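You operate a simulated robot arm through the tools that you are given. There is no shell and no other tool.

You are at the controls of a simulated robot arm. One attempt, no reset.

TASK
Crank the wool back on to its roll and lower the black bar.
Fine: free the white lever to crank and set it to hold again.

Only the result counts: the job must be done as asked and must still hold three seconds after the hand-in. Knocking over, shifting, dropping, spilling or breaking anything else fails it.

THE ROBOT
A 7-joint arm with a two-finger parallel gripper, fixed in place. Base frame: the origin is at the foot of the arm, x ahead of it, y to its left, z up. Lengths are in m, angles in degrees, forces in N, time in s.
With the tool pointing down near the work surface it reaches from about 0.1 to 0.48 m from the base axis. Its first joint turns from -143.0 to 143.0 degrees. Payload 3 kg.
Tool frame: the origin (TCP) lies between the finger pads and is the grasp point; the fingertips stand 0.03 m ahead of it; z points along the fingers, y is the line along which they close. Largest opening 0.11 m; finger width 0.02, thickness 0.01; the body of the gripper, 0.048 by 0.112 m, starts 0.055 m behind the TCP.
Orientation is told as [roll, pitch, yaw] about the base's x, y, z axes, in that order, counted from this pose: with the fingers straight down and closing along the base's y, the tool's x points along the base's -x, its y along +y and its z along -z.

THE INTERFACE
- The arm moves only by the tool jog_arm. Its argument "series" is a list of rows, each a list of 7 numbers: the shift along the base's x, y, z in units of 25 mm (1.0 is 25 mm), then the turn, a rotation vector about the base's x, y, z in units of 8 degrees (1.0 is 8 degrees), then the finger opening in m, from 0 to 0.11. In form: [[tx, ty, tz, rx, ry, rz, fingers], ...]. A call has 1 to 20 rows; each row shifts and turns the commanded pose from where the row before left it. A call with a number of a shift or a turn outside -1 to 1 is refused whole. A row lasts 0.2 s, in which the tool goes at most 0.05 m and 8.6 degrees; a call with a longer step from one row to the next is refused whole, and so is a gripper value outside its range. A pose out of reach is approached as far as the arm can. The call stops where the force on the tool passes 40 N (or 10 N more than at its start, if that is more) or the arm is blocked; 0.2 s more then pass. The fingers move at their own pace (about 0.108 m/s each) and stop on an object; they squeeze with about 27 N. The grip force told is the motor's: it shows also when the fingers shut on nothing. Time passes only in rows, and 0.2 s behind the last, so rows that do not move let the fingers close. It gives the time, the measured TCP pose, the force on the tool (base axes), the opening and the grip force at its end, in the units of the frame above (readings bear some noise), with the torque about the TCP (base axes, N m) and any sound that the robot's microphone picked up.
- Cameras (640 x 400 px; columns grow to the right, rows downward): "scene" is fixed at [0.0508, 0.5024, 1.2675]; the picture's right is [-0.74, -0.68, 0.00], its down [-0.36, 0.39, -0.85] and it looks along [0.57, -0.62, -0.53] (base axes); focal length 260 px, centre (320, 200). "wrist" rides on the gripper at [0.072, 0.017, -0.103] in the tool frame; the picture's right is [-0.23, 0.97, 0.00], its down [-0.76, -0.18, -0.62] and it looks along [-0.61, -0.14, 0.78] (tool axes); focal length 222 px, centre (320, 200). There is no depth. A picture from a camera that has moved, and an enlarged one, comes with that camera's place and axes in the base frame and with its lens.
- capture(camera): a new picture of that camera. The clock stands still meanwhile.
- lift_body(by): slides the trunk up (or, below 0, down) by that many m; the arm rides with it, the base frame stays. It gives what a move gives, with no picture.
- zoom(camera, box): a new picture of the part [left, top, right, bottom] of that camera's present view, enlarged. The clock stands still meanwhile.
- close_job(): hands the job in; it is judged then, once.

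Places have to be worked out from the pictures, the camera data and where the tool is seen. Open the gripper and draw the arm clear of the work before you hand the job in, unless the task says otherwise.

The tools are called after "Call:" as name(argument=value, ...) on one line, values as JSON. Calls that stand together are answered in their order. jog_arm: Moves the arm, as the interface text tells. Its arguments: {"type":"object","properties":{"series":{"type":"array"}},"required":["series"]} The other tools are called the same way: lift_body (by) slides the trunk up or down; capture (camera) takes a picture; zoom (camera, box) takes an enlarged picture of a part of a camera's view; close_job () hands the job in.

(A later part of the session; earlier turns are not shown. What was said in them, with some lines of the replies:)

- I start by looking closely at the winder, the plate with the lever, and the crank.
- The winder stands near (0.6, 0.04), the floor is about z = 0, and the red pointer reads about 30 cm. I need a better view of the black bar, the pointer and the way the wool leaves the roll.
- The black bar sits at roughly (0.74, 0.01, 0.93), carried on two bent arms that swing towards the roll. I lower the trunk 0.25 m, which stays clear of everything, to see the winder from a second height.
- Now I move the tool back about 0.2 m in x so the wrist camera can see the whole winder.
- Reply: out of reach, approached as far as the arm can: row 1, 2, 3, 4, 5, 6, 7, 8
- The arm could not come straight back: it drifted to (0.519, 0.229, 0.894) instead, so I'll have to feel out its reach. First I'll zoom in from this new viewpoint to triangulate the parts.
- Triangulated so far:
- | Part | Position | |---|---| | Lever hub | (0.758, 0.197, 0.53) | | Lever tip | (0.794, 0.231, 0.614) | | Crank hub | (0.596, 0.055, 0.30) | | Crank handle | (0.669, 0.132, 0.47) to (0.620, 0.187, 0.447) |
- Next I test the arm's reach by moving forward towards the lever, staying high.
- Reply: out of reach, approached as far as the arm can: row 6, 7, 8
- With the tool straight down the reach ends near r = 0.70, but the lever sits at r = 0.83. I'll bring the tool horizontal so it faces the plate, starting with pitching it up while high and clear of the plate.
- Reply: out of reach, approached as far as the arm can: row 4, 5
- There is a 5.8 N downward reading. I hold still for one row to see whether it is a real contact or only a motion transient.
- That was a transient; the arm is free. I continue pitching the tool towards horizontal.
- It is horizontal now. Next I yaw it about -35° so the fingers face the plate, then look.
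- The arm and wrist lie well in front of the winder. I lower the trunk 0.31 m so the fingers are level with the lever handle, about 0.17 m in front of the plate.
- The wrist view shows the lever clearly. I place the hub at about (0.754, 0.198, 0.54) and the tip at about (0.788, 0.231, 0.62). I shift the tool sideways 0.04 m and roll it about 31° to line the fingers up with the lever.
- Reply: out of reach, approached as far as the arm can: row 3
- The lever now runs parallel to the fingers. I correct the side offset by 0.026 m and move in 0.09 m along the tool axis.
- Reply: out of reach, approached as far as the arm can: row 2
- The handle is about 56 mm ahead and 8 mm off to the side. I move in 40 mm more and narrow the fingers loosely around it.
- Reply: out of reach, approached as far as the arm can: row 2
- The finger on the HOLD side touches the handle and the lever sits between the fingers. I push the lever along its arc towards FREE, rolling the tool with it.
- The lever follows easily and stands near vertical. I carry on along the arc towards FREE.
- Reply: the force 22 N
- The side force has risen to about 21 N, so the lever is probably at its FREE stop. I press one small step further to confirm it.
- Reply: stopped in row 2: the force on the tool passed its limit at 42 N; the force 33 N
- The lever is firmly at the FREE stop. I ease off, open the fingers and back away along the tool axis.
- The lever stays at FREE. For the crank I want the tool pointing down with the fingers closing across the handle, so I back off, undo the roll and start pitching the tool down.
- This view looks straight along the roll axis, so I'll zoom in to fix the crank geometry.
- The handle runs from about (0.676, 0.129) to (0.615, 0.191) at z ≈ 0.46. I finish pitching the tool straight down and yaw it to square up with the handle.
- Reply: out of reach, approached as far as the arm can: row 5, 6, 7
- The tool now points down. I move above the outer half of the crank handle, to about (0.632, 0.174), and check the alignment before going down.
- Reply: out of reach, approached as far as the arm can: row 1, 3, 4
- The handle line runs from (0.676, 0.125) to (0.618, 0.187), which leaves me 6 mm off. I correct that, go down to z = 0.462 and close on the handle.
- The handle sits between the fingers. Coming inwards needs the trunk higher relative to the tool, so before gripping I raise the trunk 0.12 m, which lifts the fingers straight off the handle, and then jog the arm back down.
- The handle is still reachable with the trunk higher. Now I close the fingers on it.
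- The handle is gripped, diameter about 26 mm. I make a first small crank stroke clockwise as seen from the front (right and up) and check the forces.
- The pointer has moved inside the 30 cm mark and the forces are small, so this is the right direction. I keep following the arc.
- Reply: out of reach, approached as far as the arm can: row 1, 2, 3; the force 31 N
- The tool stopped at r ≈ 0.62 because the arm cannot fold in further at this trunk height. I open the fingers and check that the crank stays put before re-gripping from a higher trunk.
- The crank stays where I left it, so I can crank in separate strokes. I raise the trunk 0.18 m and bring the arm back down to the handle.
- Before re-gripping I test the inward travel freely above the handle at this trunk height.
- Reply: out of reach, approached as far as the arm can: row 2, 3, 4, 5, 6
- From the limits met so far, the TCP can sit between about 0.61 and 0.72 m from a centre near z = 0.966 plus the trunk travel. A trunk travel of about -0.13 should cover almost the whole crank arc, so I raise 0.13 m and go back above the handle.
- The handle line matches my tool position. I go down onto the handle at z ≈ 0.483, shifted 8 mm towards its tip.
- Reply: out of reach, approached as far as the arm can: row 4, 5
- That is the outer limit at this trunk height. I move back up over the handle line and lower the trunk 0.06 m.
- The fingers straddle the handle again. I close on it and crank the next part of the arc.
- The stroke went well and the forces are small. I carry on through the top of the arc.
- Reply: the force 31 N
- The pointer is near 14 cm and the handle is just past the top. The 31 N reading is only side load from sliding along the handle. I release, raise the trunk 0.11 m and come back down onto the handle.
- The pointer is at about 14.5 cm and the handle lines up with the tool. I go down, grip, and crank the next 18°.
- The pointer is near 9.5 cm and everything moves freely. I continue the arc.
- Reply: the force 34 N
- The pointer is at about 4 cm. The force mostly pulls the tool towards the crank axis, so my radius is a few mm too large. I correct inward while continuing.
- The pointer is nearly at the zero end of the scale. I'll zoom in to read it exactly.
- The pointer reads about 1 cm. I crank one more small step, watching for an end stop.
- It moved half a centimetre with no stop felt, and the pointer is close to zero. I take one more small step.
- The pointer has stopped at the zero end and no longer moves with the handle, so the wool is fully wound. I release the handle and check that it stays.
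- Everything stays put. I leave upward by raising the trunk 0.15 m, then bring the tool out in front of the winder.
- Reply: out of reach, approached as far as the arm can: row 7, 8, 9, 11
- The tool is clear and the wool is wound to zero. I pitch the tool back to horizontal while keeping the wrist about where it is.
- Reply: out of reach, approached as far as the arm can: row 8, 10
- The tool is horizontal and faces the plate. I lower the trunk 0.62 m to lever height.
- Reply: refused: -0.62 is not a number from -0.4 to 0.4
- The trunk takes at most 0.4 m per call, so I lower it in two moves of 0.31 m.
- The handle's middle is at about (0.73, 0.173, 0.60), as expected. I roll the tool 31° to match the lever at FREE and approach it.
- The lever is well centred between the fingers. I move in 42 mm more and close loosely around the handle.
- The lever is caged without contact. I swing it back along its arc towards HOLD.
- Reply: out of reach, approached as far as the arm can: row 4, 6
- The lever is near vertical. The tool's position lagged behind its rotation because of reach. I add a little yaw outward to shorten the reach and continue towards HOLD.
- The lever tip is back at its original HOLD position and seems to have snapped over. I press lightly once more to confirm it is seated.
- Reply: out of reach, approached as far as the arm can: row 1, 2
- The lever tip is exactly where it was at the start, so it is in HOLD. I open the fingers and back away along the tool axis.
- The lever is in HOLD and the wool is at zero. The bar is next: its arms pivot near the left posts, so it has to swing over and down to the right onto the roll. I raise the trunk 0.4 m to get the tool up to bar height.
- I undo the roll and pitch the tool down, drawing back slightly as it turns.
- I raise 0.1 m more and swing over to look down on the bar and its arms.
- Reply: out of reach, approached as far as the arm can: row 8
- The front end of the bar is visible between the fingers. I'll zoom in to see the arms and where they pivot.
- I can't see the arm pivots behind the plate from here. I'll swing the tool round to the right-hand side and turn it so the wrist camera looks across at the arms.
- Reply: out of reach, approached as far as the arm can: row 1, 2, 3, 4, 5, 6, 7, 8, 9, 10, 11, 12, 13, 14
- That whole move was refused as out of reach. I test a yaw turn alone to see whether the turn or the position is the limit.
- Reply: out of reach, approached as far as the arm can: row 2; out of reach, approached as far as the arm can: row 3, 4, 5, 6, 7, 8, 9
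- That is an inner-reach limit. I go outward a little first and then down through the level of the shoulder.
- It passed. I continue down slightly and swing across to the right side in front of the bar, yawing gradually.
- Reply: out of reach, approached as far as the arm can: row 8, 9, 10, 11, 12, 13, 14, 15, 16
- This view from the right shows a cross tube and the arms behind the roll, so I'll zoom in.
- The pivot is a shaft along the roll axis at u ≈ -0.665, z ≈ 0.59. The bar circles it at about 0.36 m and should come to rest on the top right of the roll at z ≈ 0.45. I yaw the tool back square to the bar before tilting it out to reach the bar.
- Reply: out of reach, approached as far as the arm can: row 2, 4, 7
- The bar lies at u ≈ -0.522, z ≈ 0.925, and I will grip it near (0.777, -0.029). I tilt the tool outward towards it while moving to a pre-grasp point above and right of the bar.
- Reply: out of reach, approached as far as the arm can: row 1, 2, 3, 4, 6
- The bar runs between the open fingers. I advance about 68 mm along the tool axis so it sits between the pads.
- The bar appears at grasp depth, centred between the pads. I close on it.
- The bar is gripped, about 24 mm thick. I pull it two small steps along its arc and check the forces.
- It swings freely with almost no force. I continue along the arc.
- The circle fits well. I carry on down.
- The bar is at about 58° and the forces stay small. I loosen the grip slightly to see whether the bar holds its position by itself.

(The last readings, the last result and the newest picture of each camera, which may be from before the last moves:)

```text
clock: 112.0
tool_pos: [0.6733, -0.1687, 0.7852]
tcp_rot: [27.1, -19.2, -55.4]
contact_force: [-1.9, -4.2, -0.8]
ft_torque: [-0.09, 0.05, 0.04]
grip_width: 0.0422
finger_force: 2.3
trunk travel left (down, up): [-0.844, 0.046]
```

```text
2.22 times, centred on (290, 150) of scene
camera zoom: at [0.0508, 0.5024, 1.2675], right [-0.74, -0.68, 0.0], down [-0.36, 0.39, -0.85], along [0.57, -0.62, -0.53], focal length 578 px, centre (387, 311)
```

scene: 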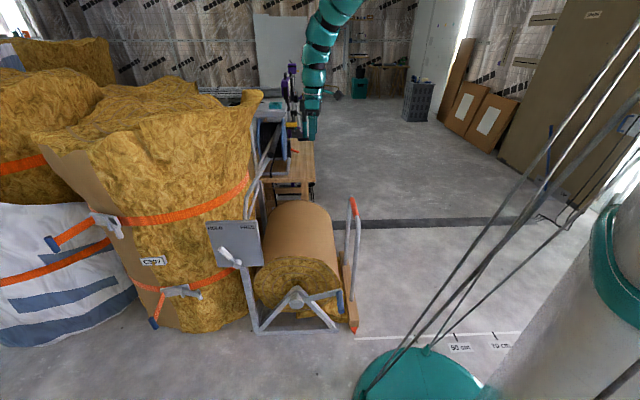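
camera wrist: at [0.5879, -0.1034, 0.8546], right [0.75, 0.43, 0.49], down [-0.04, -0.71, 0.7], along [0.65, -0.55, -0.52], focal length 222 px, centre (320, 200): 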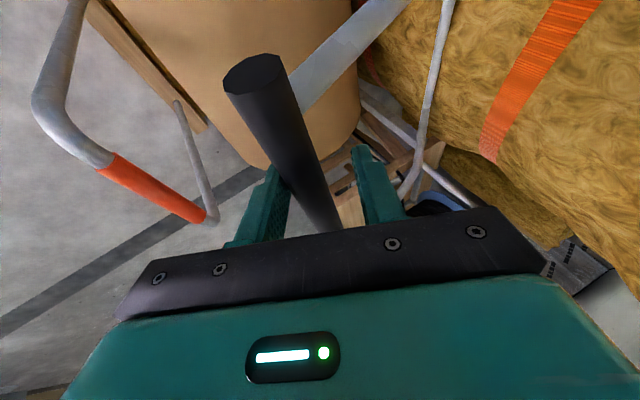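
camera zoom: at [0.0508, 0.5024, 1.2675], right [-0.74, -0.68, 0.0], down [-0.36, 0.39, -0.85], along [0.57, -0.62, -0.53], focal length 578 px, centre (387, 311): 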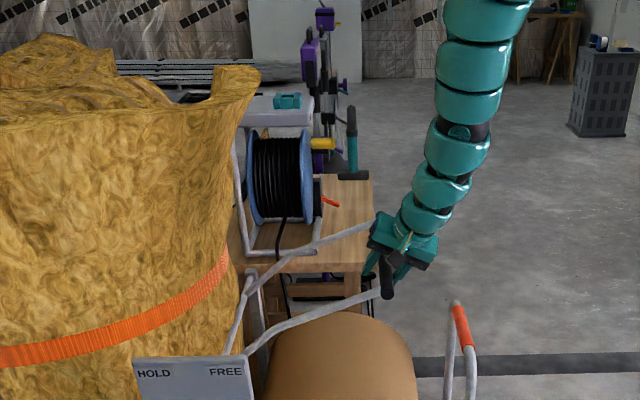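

The bar came to rest lightly on the lower finger, so it would fall if I let go. I grip it again and lower it under control, using the trunk for the vertical part with small sideways corrections.

Call:
jog_arm(series=[[0, 0, 0, 0, 0, 0, 0.02], [0, 0, 0, 0, 0, 0, 0.02], [-0.22, -0.23, -0.15, 0, 0, 0, 0.02]])

Call:
lift_body(by=-0.03)

```text
clock: 112.8
tool_pos: [0.6696, -0.1708, 0.7804]
tcp_rot: [27.1, -19.1, -55.3]
contact_force: [9.7, 4.3, -9.1]
ft_torque: [-0.81, -0.79, -0.07]
grip_width: 0.024
finger_force: 45.2
trunk travel left (down, up): [-0.844, 0.046]
```

```text
clock: 113.5
tool_pos: [0.6591, -0.1819, 0.747]
tcp_rot: [25.9, -19.0, -55.8]
contact_force: [-24.8, -18.9, 11.3]
ft_torque: [-0.02, 0.35, 1.02]
grip_width: 0.024
finger_force: 45.0
trunk travel left (down, up): [-0.814, 0.076]
stopped: the force on the tool passed its limit at 43 N (the readings are from after the stop); the commanded pose is now the measured one
```

The force shows the tool must move slightly further outward as it goes down. I alternate 20 mm trunk drops with matching outward corrections.

Call:
jog_arm(series=[[-0.25, -0.255, 0, 0, 0, 0, 0.02]])

Call:
lift_body(by=-0.02)

Call:
jog_arm(series=[[-0.23, -0.235, 0, 0, 0, 0, 0.02]])

Call:
lift_body(by=-0.02)

```text
clock: 113.9
tool_pos: [0.6594, -0.1816, 0.7491]
tcp_rot: [26.5, -19.1, -55.4]
contact_force: [2.6, 1.5, -4.9]
ft_torque: [-0.98, -0.87, -0.03]
grip_width: 0.0237
finger_force: 44.7
trunk travel left (down, up): [-0.814, 0.076]
```

```text
clock: 114.6
tool_pos: [0.6528, -0.1876, 0.7282]
tcp_rot: [26.1, -19.0, -55.8]
contact_force: [-21.5, -13.1, 5.5]
ft_torque: [0.06, 0.5, 1.03]
grip_width: 0.024
finger_force: 44.7
trunk travel left (down, up): [-0.794, 0.096]
```

```text
clock: 115.0
tool_pos: [0.6536, -0.1879, 0.7288]
tcp_rot: [26.7, -19.1, -55.3]
contact_force: [2.2, 2.9, -4.9]
ft_torque: [-1.01, -0.94, -0.01]
grip_width: 0.0239
finger_force: 45.0
trunk travel left (down, up): [-0.794, 0.096]
```

```text
clock: 115.7
tool_pos: [0.6481, -0.1946, 0.7081]
tcp_rot: [26.2, -18.9, -55.7]
contact_force: [-17.2, -8.0, 1.5]
ft_torque: [0.01, 0.49, 0.97]
grip_width: 0.0239
finger_force: 44.5
trunk travel left (down, up): [-0.774, 0.116]
```

The readings follow the expected circle. I continue the same way, and the sideways corrections get smaller.

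Call:
jog_arm(series=[[-0.22, -0.22, 0, 0, 0, 0, 0.02]])

Call:
lift_body(by=-0.02)

Call:
jog_arm(series=[[-0.17, -0.17, 0, 0, 0, 0, 0.02]])

Call:
lift_body(by=-0.025)

Call:
jog_arm(series=[[-0.14, -0.14, 0, 0, 0, 0, 0.02]])

Call:
lift_body(by=-0.025)

Call:
zoom(camera="scene", box=[220, 130, 400, 310])

Call:
capture(camera="wrist")

```text
clock: 116.1
tool_pos: [0.6489, -0.1927, 0.7088]
tcp_rot: [26.5, -19.2, -55.5]
contact_force: [5.3, 8.2, -7.3]
ft_torque: [-0.98, -0.91, 0.08]
grip_width: 0.024
finger_force: 45.3
trunk travel left (down, up): [-0.774, 0.116]
```

```text
clock: 116.7
tool_pos: [0.6437, -0.1976, 0.688]
tcp_rot: [26.0, -19.0, -55.8]
contact_force: [-12.7, -0.2, -2.5]
ft_torque: [-0.27, 0.28, 0.78]
grip_width: 0.0242
finger_force: 45.2
trunk travel left (down, up): [-0.754, 0.136]
```

```text
clock: 117.1
tool_pos: [0.6433, -0.1981, 0.689]
tcp_rot: [26.5, -19.1, -55.5]
contact_force: [4.3, 11.7, -6.4]
ft_torque: [-0.91, -0.85, 0.07]
grip_width: 0.0239
finger_force: 44.7
trunk travel left (down, up): [-0.754, 0.136]
```

```text
clock: 117.8
tool_pos: [0.6401, -0.2023, 0.6629]
tcp_rot: [26.1, -19.0, -55.7]
contact_force: [-14.4, 0.3, -3.4]
ft_torque: [-0.17, 0.37, 0.8]
grip_width: 0.024
finger_force: 45.5
trunk travel left (down, up): [-0.729, 0.161]
```

```text
clock: 118.2
tool_pos: [0.6389, -0.2014, 0.6644]
tcp_rot: [26.5, -19.2, -55.6]
contact_force: [-3.3, 10.3, -5.2]
ft_torque: [-0.7, -0.5, 0.2]
grip_width: 0.0238
finger_force: 45.1
trunk travel left (down, up): [-0.729, 0.161]
```

```text
clock: 119.0
tool_pos: [0.6367, -0.2055, 0.6387]
tcp_rot: [26.3, -19.1, -55.5]
contact_force: [-14.1, 1.3, -3.9]
ft_torque: [-0.24, 0.24, 0.72]
grip_width: 0.0239
finger_force: 44.9
trunk travel left (down, up): [-0.704, 0.186]
```

```text
2.22 times, centred on (310, 220) of scene
camera zoom: at [0.0508, 0.5024, 1.2675], right [-0.74, -0.68, 0.0], down [-0.36, 0.39, -0.85], along [0.57, -0.62, -0.53], focal length 578 px, centre (342, 156)
```

zoom: 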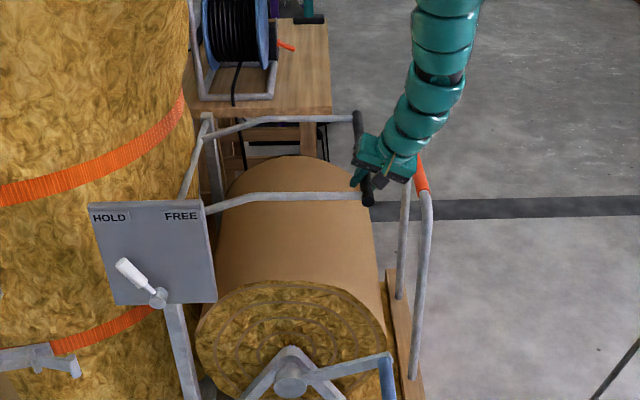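

```text
taken
camera wrist: at [0.5538, -0.1391, 0.7086], right [0.76, 0.43, 0.48], down [-0.04, -0.71, 0.7], along [0.64, -0.56, -0.52], focal length 222 px, centre (320, 200)
```

wrist: 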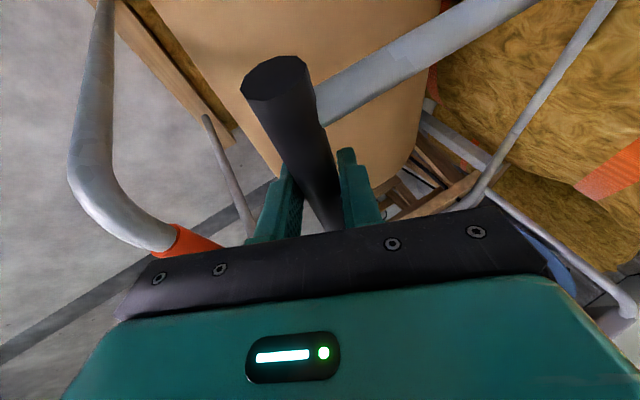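

The gripper is getting close to the wooden bar's handle frame on the right (u ≈ -0.18, top z ≈ 0.61). While still above it I rotate the tool upright about the bar to keep clear.

Call:
jog_arm(series=[[-0.07, -0.07, 0, -0.71, 0.7, 0, 0.02], [0, 0, 0, -0.71, 0.7, 0, 0.02], [0, 0, 0, -0.71, 0.7, 0, 0.02]])

Call:
zoom(camera="scene", box=[220, 130, 400, 310])

Call:
capture(camera="wrist")

```text
clock: 119.8
tool_pos: [0.6371, -0.2054, 0.639]
tcp_rot: [1.1, -21.8, -46.6]
contact_force: [2.2, 6.0, -4.2]
ft_torque: [0.11, -0.18, 0.7]
grip_width: 0.0239
finger_force: 44.8
trunk travel left (down, up): [-0.704, 0.186]
```

```text
2.22 times, centred on (310, 220) of scene
camera zoom: at [0.0508, 0.5024, 1.2675], right [-0.74, -0.68, 0.0], down [-0.36, 0.39, -0.85], along [0.57, -0.62, -0.53], focal length 578 px, centre (342, 156)
```

zoom: 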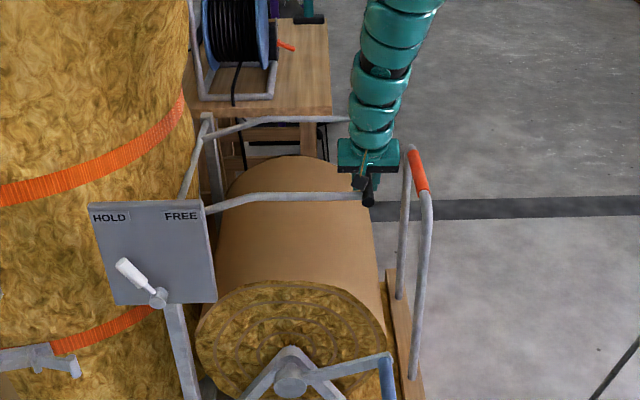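

```text
taken
camera wrist: at [0.5756, -0.1175, 0.7075], right [0.85, 0.52, 0.1], down [0.19, -0.48, 0.86], along [0.49, -0.71, -0.5], focal length 222 px, centre (320, 200)
```

wrist: 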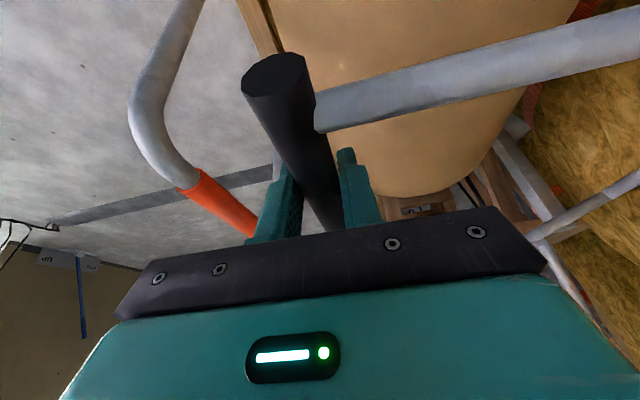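

The tool is now upright with about 5 cm clearance to the frame. I keep lowering in 30 mm steps with small corrections.

Call:
lift_body(by=-0.03)

Call:
lift_body(by=-0.03)

Call:
jog_arm(series=[[0.03, 0.03, 0, 0, 0, 0, 0.02]])

Call:
lift_body(by=-0.03)

Call:
jog_arm(series=[[0.1, 0.1, 0, 0, 0, 0, 0.02]])

Call:
zoom(camera="scene", box=[220, 130, 400, 310])

Call:
capture(camera="wrist")

```text
clock: 120.5
tool_pos: [0.6354, -0.2066, 0.6068]
tcp_rot: [0.8, -21.8, -46.5]
contact_force: [0.0, 0.6, -4.2]
ft_torque: [-0.08, 0.39, 0.8]
grip_width: 0.0238
finger_force: 44.9
trunk travel left (down, up): [-0.674, 0.216]
```

```text
clock: 121.3
tool_pos: [0.6368, -0.2073, 0.5775]
tcp_rot: [0.9, -21.9, -46.6]
contact_force: [-2.2, -3.6, -4.1]
ft_torque: [-0.28, 0.18, 0.83]
grip_width: 0.024
finger_force: 44.7
trunk travel left (down, up): [-0.644, 0.246]
```

```text
clock: 121.7
tool_pos: [0.6372, -0.2064, 0.5781]
tcp_rot: [0.8, -21.8, -46.7]
contact_force: [-6.8, -8.1, -2.8]
ft_torque: [-0.24, -0.07, 0.9]
grip_width: 0.0239
finger_force: 44.3
trunk travel left (down, up): [-0.644, 0.246]
```

```text
clock: 122.4
tool_pos: [0.6377, -0.2054, 0.5477]
tcp_rot: [1.1, -21.7, -46.6]
contact_force: [-2.2, -5.9, -4.0]
ft_torque: [-0.35, 0.03, 0.69]
grip_width: 0.0239
finger_force: 44.9
trunk travel left (down, up): [-0.614, 0.276]
```

```text
clock: 122.8
tool_pos: [0.638, -0.2051, 0.5485]
tcp_rot: [0.8, -21.8, -46.7]
contact_force: [-13.9, -11.2, -5.5]
ft_torque: [-0.76, -0.79, 0.71]
grip_width: 0.024
finger_force: 45.2
trunk travel left (down, up): [-0.614, 0.276]
```

```text
2.22 times, centred on (310, 220) of scene
camera zoom: at [0.0508, 0.5024, 1.2675], right [-0.74, -0.68, 0.0], down [-0.36, 0.39, -0.85], along [0.57, -0.62, -0.53], focal length 578 px, centre (342, 156)
```

zoom: 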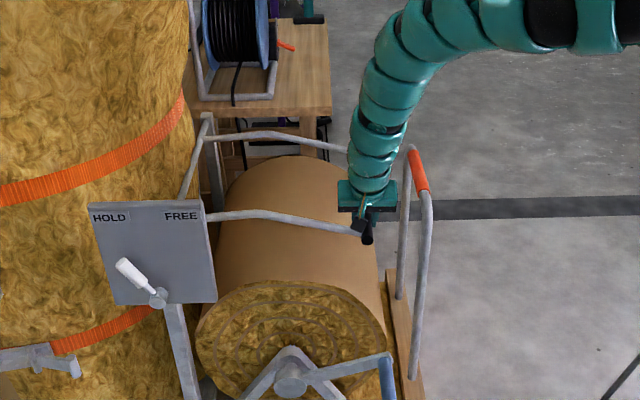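

```text
taken
camera wrist: at [0.5759, -0.1175, 0.6171], right [0.85, 0.52, 0.1], down [0.19, -0.47, 0.86], along [0.49, -0.71, -0.5], focal length 222 px, centre (320, 200)
```

wrist: 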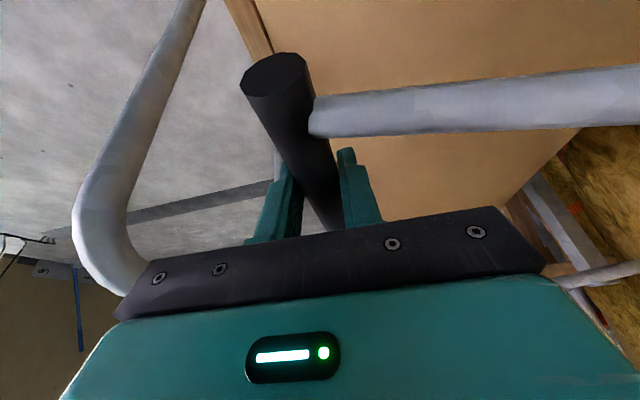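

The gripper is still clear of the frame. I lower another 30 mm and watch for contact with the roll.

Call:
lift_body(by=-0.03)

Call:
jog_arm(series=[[0.12, 0.12, 0, 0, 0, 0, 0.02]])

Call:
lift_body(by=-0.02)

Call:
zoom(camera="scene", box=[260, 180, 380, 300])

Call:
capture(camera="wrist")

```text
clock: 123.6
tool_pos: [0.6411, -0.2023, 0.5185]
tcp_rot: [1.1, -21.8, -46.6]
contact_force: [-1.7, -6.7, -5.6]
ft_torque: [-0.42, -0.04, 0.7]
grip_width: 0.0239
finger_force: 45.0
trunk travel left (down, up): [-0.584, 0.306]
```

```text
clock: 124.0
tool_pos: [0.6406, -0.2019, 0.5176]
tcp_rot: [0.8, -21.7, -46.7]
contact_force: [-11.4, -12.3, -6.3]
ft_torque: [-0.91, -0.93, 0.72]
grip_width: 0.024
finger_force: 44.7
trunk travel left (down, up): [-0.584, 0.306]
```

```text
clock: 124.6
tool_pos: [0.6416, -0.1998, 0.4989]
tcp_rot: [0.9, -21.8, -46.8]
contact_force: [-9.5, -9.4, -5.2]
ft_torque: [0.14, -0.2, 0.2]
grip_width: 0.0269
finger_force: 7.7
trunk travel left (down, up): [-0.564, 0.326]
```

```text
3.33 times, centred on (320, 240) of scene
camera zoom: at [0.0508, 0.5024, 1.2675], right [-0.74, -0.68, 0.0], down [-0.36, 0.39, -0.85], along [0.57, -0.62, -0.53], focal length 866 px, centre (320, 67)
```

zoom: 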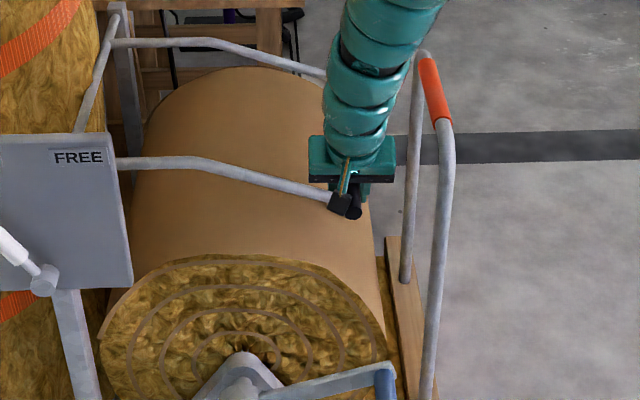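

```text
taken
camera wrist: at [0.5796, -0.1125, 0.5671], right [0.85, 0.52, 0.1], down [0.19, -0.48, 0.86], along [0.49, -0.71, -0.5], focal length 222 px, centre (320, 200)
```

wrist: 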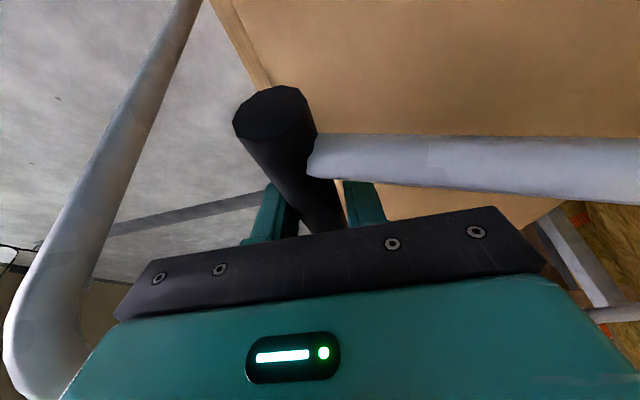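

The bar has stopped following: it now sits higher in the fingers, so it has reached the roll. I open the fingers a little and raise the tool to see where the bar rests.

Call:
jog_arm(series=[[0, 0, 0.1, 0, 0, 0, 0.036], [0, 0, 0, 0, 0, 0, 0.036], [0, 0, 0, 0, 0, 0, 0.036]])

Call:
capture(camera="wrist")

Call:
zoom(camera="scene", box=[260, 180, 380, 300])

```text
clock: 125.4
tool_pos: [0.6416, -0.1997, 0.5]
tcp_rot: [1.0, -21.9, -46.5]
contact_force: [0.3, 0.3, -0.8]
ft_torque: [0.01, -0.03, -0.01]
grip_width: 0.0361
finger_force: 0.1
trunk travel left (down, up): [-0.564, 0.326]
```

```text
taken
camera wrist: at [0.5804, -0.1119, 0.5704], right [0.85, 0.52, 0.1], down [0.19, -0.48, 0.86], along [0.49, -0.71, -0.5], focal length 222 px, centre (320, 200)
```

wrist: 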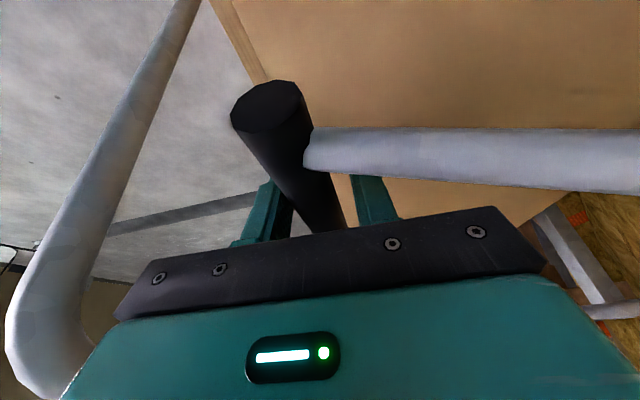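

```text
3.33 times, centred on (320, 240) of scene
camera zoom: at [0.0508, 0.5024, 1.2675], right [-0.74, -0.68, 0.0], down [-0.36, 0.39, -0.85], along [0.57, -0.62, -0.53], focal length 866 px, centre (320, 67)
```

zoom: 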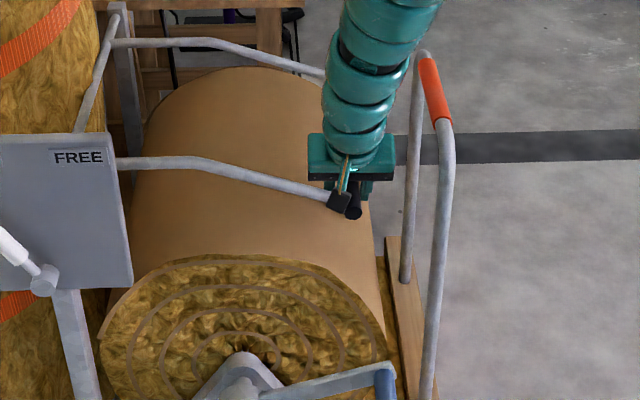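

The bar rests by itself with zero force on the fingers. I raise the trunk to withdraw straight up and then inspect it.

Call:
lift_body(by=0.06)

Call:
capture(camera="wrist")

Call:
lift_body(by=0.14)

Call:
capture(camera="scene")

Call:
zoom(camera="scene", box=[230, 170, 370, 310])

Call:
capture(camera="wrist")

```text
clock: 126.4
tool_pos: [0.6419, -0.199, 0.5611]
tcp_rot: [0.9, -21.8, -46.6]
contact_force: [0.2, 0.5, 1.0]
ft_torque: [0.01, 0.01, 0.02]
grip_width: 0.0363
finger_force: 0.1
trunk travel left (down, up): [-0.624, 0.266]
```

```text
taken
camera wrist: at [0.5802, -0.1124, 0.6302], right [0.85, 0.52, 0.1], down [0.19, -0.48, 0.86], along [0.49, -0.71, -0.5], focal length 222 px, centre (320, 200)
```

wrist: 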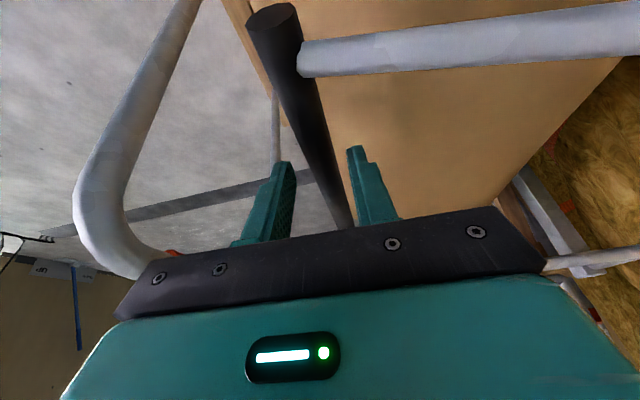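

```text
clock: 128.1
tool_pos: [0.643, -0.199, 0.7002]
tcp_rot: [1.0, -21.9, -46.5]
contact_force: [-0.1, -0.1, -0.4]
ft_torque: [0.01, -0.02, -0.01]
grip_width: 0.0358
finger_force: 0.1
trunk travel left (down, up): [-0.764, 0.126]
```

```text
taken
```

scene: 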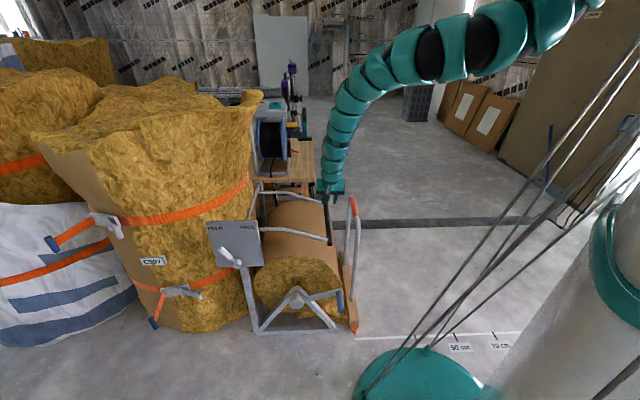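

```text
2.86 times, centred on (300, 240) of scene
camera zoom: at [0.0508, 0.5024, 1.2675], right [-0.74, -0.68, 0.0], down [-0.36, 0.39, -0.85], along [0.57, -0.62, -0.53], focal length 743 px, centre (377, 86)
```

zoom: 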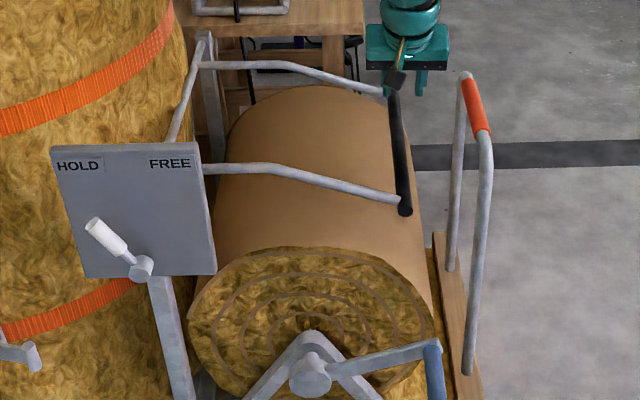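

```text
taken
camera wrist: at [0.5803, -0.1123, 0.7702], right [0.85, 0.52, 0.1], down [0.19, -0.48, 0.86], along [0.49, -0.71, -0.5], focal length 222 px, centre (320, 200)
```

wrist: 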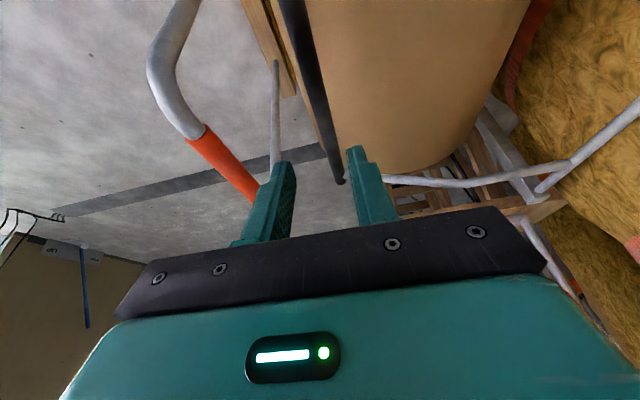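

The bar is down at about z = 0.52 on the roll's right shoulder. I zoom in to see whether it really touches the roll or has stopped short.

Call:
zoom(camera="scene", box=[290, 180, 350, 250])

Call:
zoom(camera="wrist", box=[230, 0, 400, 200])

```text
5.71 times, centred on (320, 215) of scene
camera zoom: at [0.0508, 0.5024, 1.2675], right [-0.74, -0.68, 0.0], down [-0.36, 0.39, -0.85], along [0.57, -0.62, -0.53], focal length 1485 px, centre (320, 114)
```

zoom: 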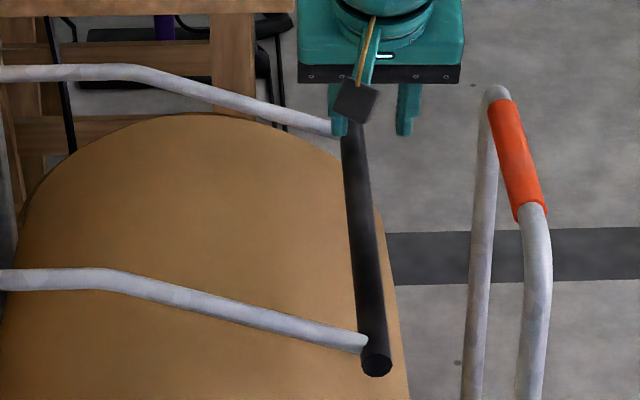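

```text
2.00 times, centred on (315, 100) of wrist
camera zoom: at [0.5803, -0.1123, 0.7702], right [0.85, 0.52, 0.1], down [0.19, -0.48, 0.86], along [0.49, -0.71, -0.5], focal length 444 px, centre (330, 400)
```

zoom: 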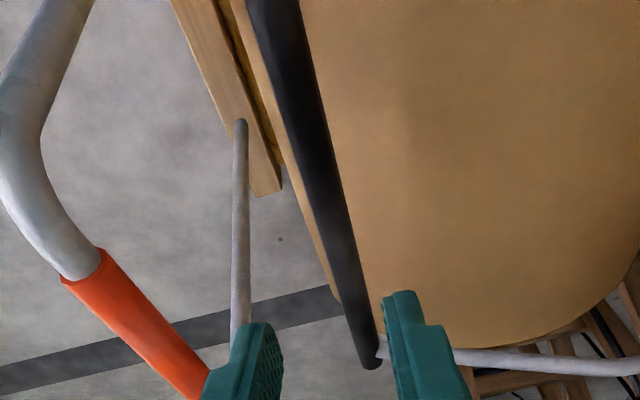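

By my numbers there is about 5 cm between bar and roll, so I want to know whether this is a hinge stop. I close the fingers and press down gently on the bar from above.

Call:
jog_arm(series=[[0, 0, 0, 0, 0, 0, 0.0], [0, 0, 0, 0, 0, 0, 0.0], [0, 0, 0, 0, 0, 0, 0.0]])

Call:
lift_body(by=-0.12)

Call:
capture(camera="wrist")

Call:
zoom(camera="scene", box=[290, 180, 350, 250])

```text
clock: 128.9
tool_pos: [0.6422, -0.1993, 0.701]
tcp_rot: [1.0, -21.8, -46.6]
contact_force: [0.4, 0.3, -0.8]
ft_torque: [-0.01, 0.0, 0.0]
grip_width: 0.0001
finger_force: 26.9
trunk travel left (down, up): [-0.764, 0.126]
```

```text
clock: 130.4
tool_pos: [0.6421, -0.1993, 0.5803]
tcp_rot: [1.0, -21.8, -46.6]
contact_force: [0.1, -0.5, 0.4]
ft_torque: [-0.03, 0.03, -0.01]
grip_width: 0.0002
finger_force: 26.4
trunk travel left (down, up): [-0.644, 0.246]
```

```text
taken
camera wrist: at [0.5802, -0.1122, 0.6504], right [0.85, 0.52, 0.1], down [0.19, -0.48, 0.86], along [0.49, -0.71, -0.5], focal length 222 px, centre (320, 200)
```

wrist: 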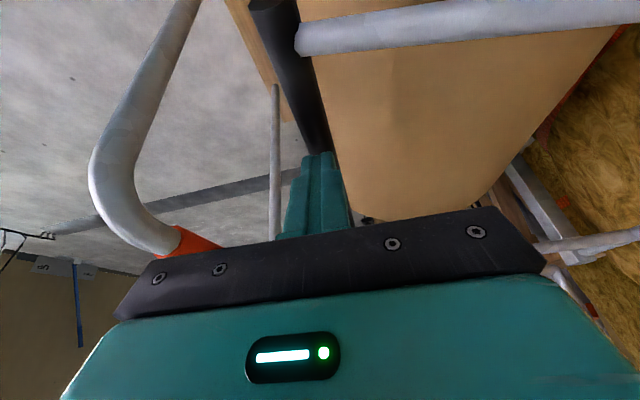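

```text
5.71 times, centred on (320, 215) of scene
camera zoom: at [0.0508, 0.5024, 1.2675], right [-0.74, -0.68, 0.0], down [-0.36, 0.39, -0.85], along [0.57, -0.62, -0.53], focal length 1485 px, centre (320, 114)
```

zoom: 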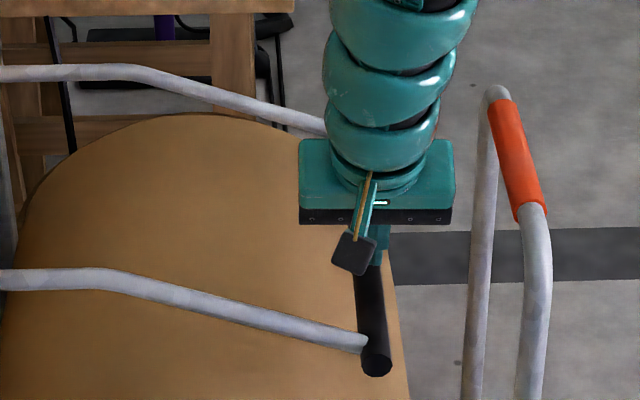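

The closed fingertips are about 2 cm above the bar. I press down gently with the arm in small steps.

Call:
jog_arm(series=[[0, 0, -0.3, 0, 0, 0, 0.0], [0, 0, -0.3, 0, 0, 0, 0.0], [0, 0, -0.3, 0, 0, 0, 0.0], [0, 0, -0.2, 0, 0, 0, 0.0]])

Call:
zoom(camera="scene", box=[290, 180, 350, 250])

```text
clock: 131.4
tool_pos: [0.6427, -0.2008, 0.5536]
tcp_rot: [1.1, -21.8, -46.6]
contact_force: [-0.2, 0.8, 0.8]
ft_torque: [0.01, 0.02, -0.01]
grip_width: 0.0
finger_force: 27.0
trunk travel left (down, up): [-0.644, 0.246]
```

```text
5.71 times, centred on (320, 215) of scene
camera zoom: at [0.0508, 0.5024, 1.2675], right [-0.74, -0.68, 0.0], down [-0.36, 0.39, -0.85], along [0.57, -0.62, -0.53], focal length 1485 px, centre (320, 114)
```

zoom: 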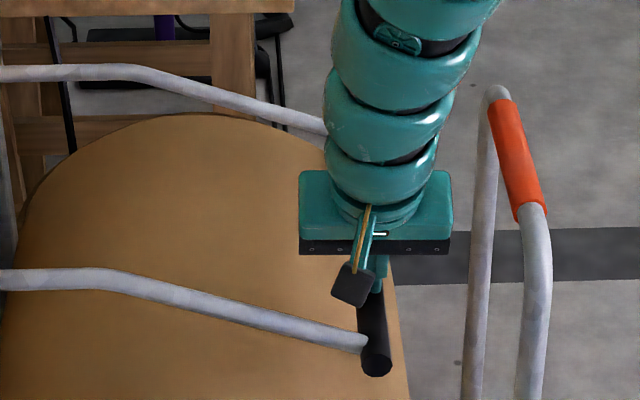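

No contact yet, so I continue downward in small steps.

Call:
jog_arm(series=[[0, 0, -0.25, 0, 0, 0, 0.0], [0, 0, -0.25, 0, 0, 0, 0.0], [0, 0, -0.25, 0, 0, 0, 0.0]])

Call:
capture(camera="wrist")

Call:
zoom(camera="scene", box=[290, 180, 350, 250])

```text
clock: 131.8
tool_pos: [0.6465, -0.1997, 0.5529]
tcp_rot: [1.5, -22.3, -46.9]
contact_force: [-6.8, 0.5, 36.9]
ft_torque: [-0.1, 0.23, -0.09]
grip_width: 0.0
finger_force: 27.2
trunk travel left (down, up): [-0.644, 0.246]
stopped in row 2: the force on the tool passed its limit at 49 N (the readings are from after the stop); the commanded pose is now the measured one
```

```text
taken
camera wrist: at [0.5821, -0.1122, 0.6215], right [0.85, 0.52, 0.11], down [0.18, -0.48, 0.86], along [0.5, -0.71, -0.5], focal length 222 px, centre (320, 200)
```

wrist: 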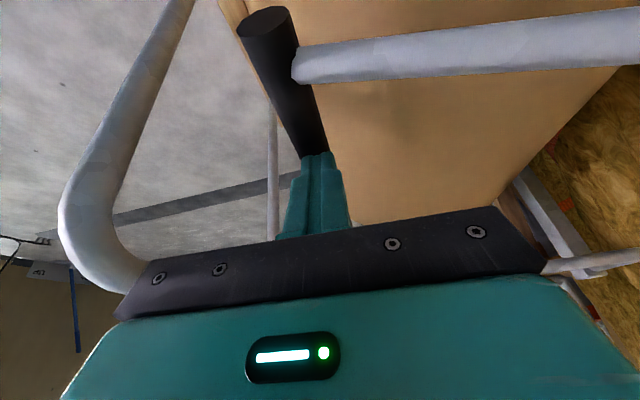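

```text
5.71 times, centred on (320, 215) of scene
camera zoom: at [0.0508, 0.5024, 1.2675], right [-0.74, -0.68, 0.0], down [-0.36, 0.39, -0.85], along [0.57, -0.62, -0.53], focal length 1485 px, centre (320, 114)
```

zoom: 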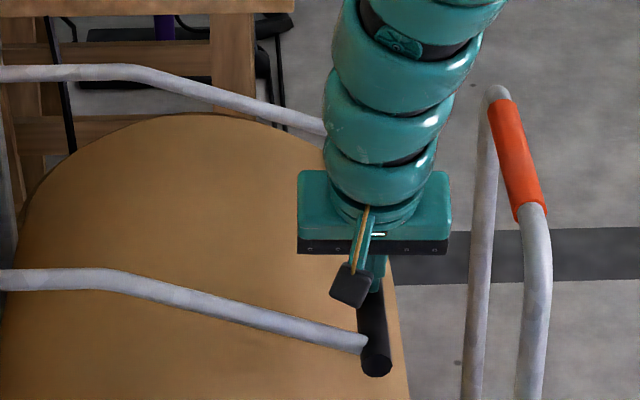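

The bar meets a hard stop at once (49 N, no movement), so it is fully lowered. I lift off straight up, open the gripper and check the whole scene.

Call:
jog_arm(series=[[0, 0, 0.5, 0, 0, 0, 0.0], [0, 0, 0.5, 0, 0, 0, 0.0]])

Call:
lift_body(by=0.24)

Call:
capture(camera="scene")

Call:
zoom(camera="scene", box=[200, 180, 380, 340])

Call:
zoom(camera="scene", box=[335, 290, 415, 350])

```text
clock: 132.4
tool_pos: [0.6437, -0.2006, 0.5727]
tcp_rot: [1.0, -21.9, -46.7]
contact_force: [-0.3, 0.3, 0.1]
ft_torque: [0.02, 0.02, 0.03]
grip_width: 0.0
finger_force: 26.3
trunk travel left (down, up): [-0.644, 0.246]
```

```text
clock: 134.9
tool_pos: [0.6456, -0.1998, 0.814]
tcp_rot: [1.2, -22.0, -46.7]
contact_force: [-0.2, 0.6, 0.1]
ft_torque: [-0.01, 0.02, -0.01]
grip_width: 0.0001
finger_force: 27.4
trunk travel left (down, up): [-0.884, 0.006]
```

```text
taken
```

scene: 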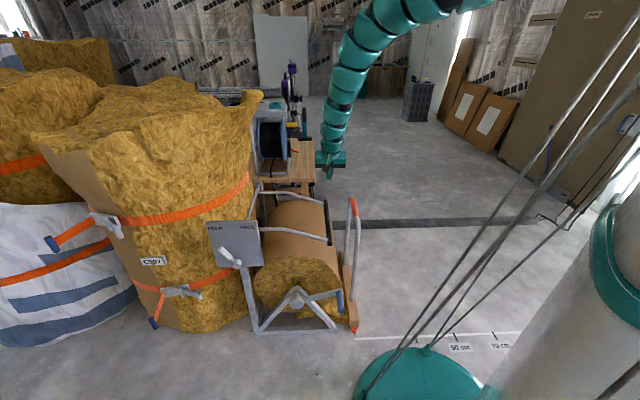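

```text
2.50 times, centred on (290, 260) of scene
camera zoom: at [0.0508, 0.5024, 1.2675], right [-0.74, -0.68, 0.0], down [-0.36, 0.39, -0.85], along [0.57, -0.62, -0.53], focal length 650 px, centre (395, 50)
```

zoom: 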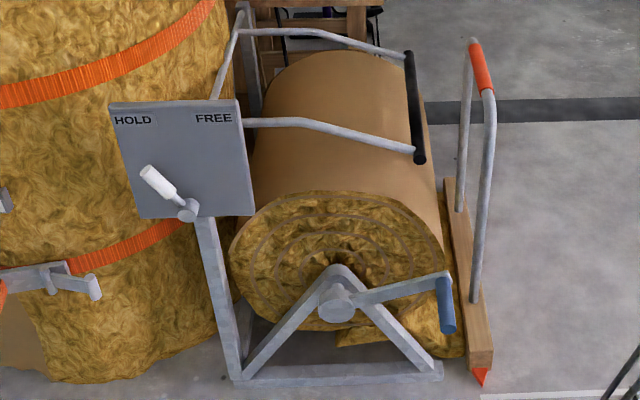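

```text
6.67 times, centred on (375, 320) of scene
camera zoom: at [0.0508, 0.5024, 1.2675], right [-0.74, -0.68, 0.0], down [-0.36, 0.39, -0.85], along [0.57, -0.62, -0.53], focal length 1733 px, centre (-47, -600)
```

zoom: 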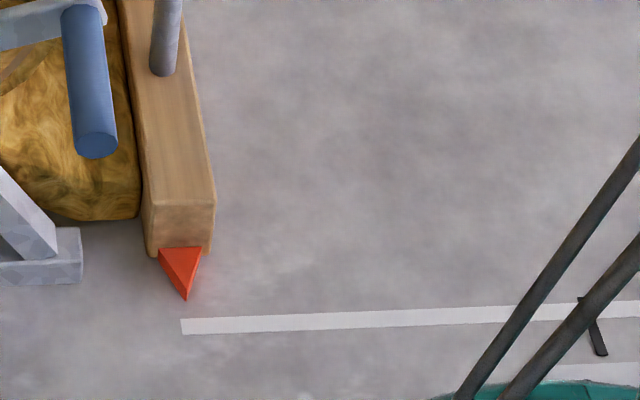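

Pointer at zero, lever on HOLD and the black bar down at its stop. I open the gripper and draw the arm further up and away.

Call:
jog_arm(series=[[0, -0.5, 0.8, 0, 0, 0, 0.08], [0, -0.5, 0.8, 0, 0, 0, 0.08], [0, -0.5, 0.8, 0, 0, 0, 0.08], [0, -0.5, 0.8, 0, 0, 0, 0.08], [0, -0.5, 0.8, 0, 0, 0, 0.08], [0, 0, 0, 0, 0, 0, 0.08]])

Call:
capture(camera="scene")

Call:
zoom(camera="scene", box=[200, 180, 380, 340])

```text
clock: 136.3
tool_pos: [0.641, -0.2584, 0.9065]
tcp_rot: [0.5, -21.8, -46.9]
contact_force: [0.1, -0.1, 0.2]
ft_torque: [0.02, -0.01, -0.01]
grip_width: 0.0799
finger_force: 0.0
out of reach, approached as far as the arm can: row 5
trunk travel left (down, up): [-0.884, 0.006]
```

```text
taken
```

scene: 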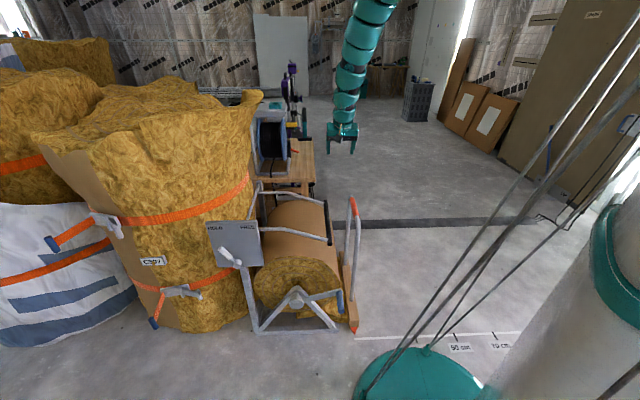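

```text
2.50 times, centred on (290, 260) of scene
camera zoom: at [0.0508, 0.5024, 1.2675], right [-0.74, -0.68, 0.0], down [-0.36, 0.39, -0.85], along [0.57, -0.62, -0.53], focal length 650 px, centre (395, 50)
```

zoom: 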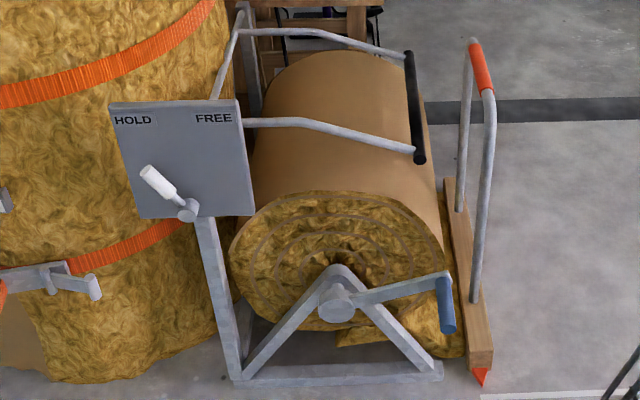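

The wool is wound back with the pointer at zero, the white lever is on HOLD, and the black bar is down and steady. The gripper is open and the arm is clear, so I hand the job in.

Call:
close_job()

```text
The job is handed in.
```

I wound the wool back onto its roll, set the white lever back to HOLD and lowered the black bar. The job is handed in; the hand-in returned no verdict, so I don't know how it was judged.

- **Wool:** I moved the lever to FREE and cranked until the pointer reached the zero end of the floor scale, where it stopped moving. It stayed there after I let go of the crank.
- **Lever:** It is back at exactly the same HOLD position as at the start.
- **Black bar:** It is down against a hard stop. When I pressed on it, the force rose at once to 49 N and the bar did not move. I estimate it sits about 5 cm above the roll rather than resting on it, so I took that stop as its fully lowered position.

In the last pictures nothing else looked moved or knocked over. The gripper is open and the arm is drawn up and clear of the winder.
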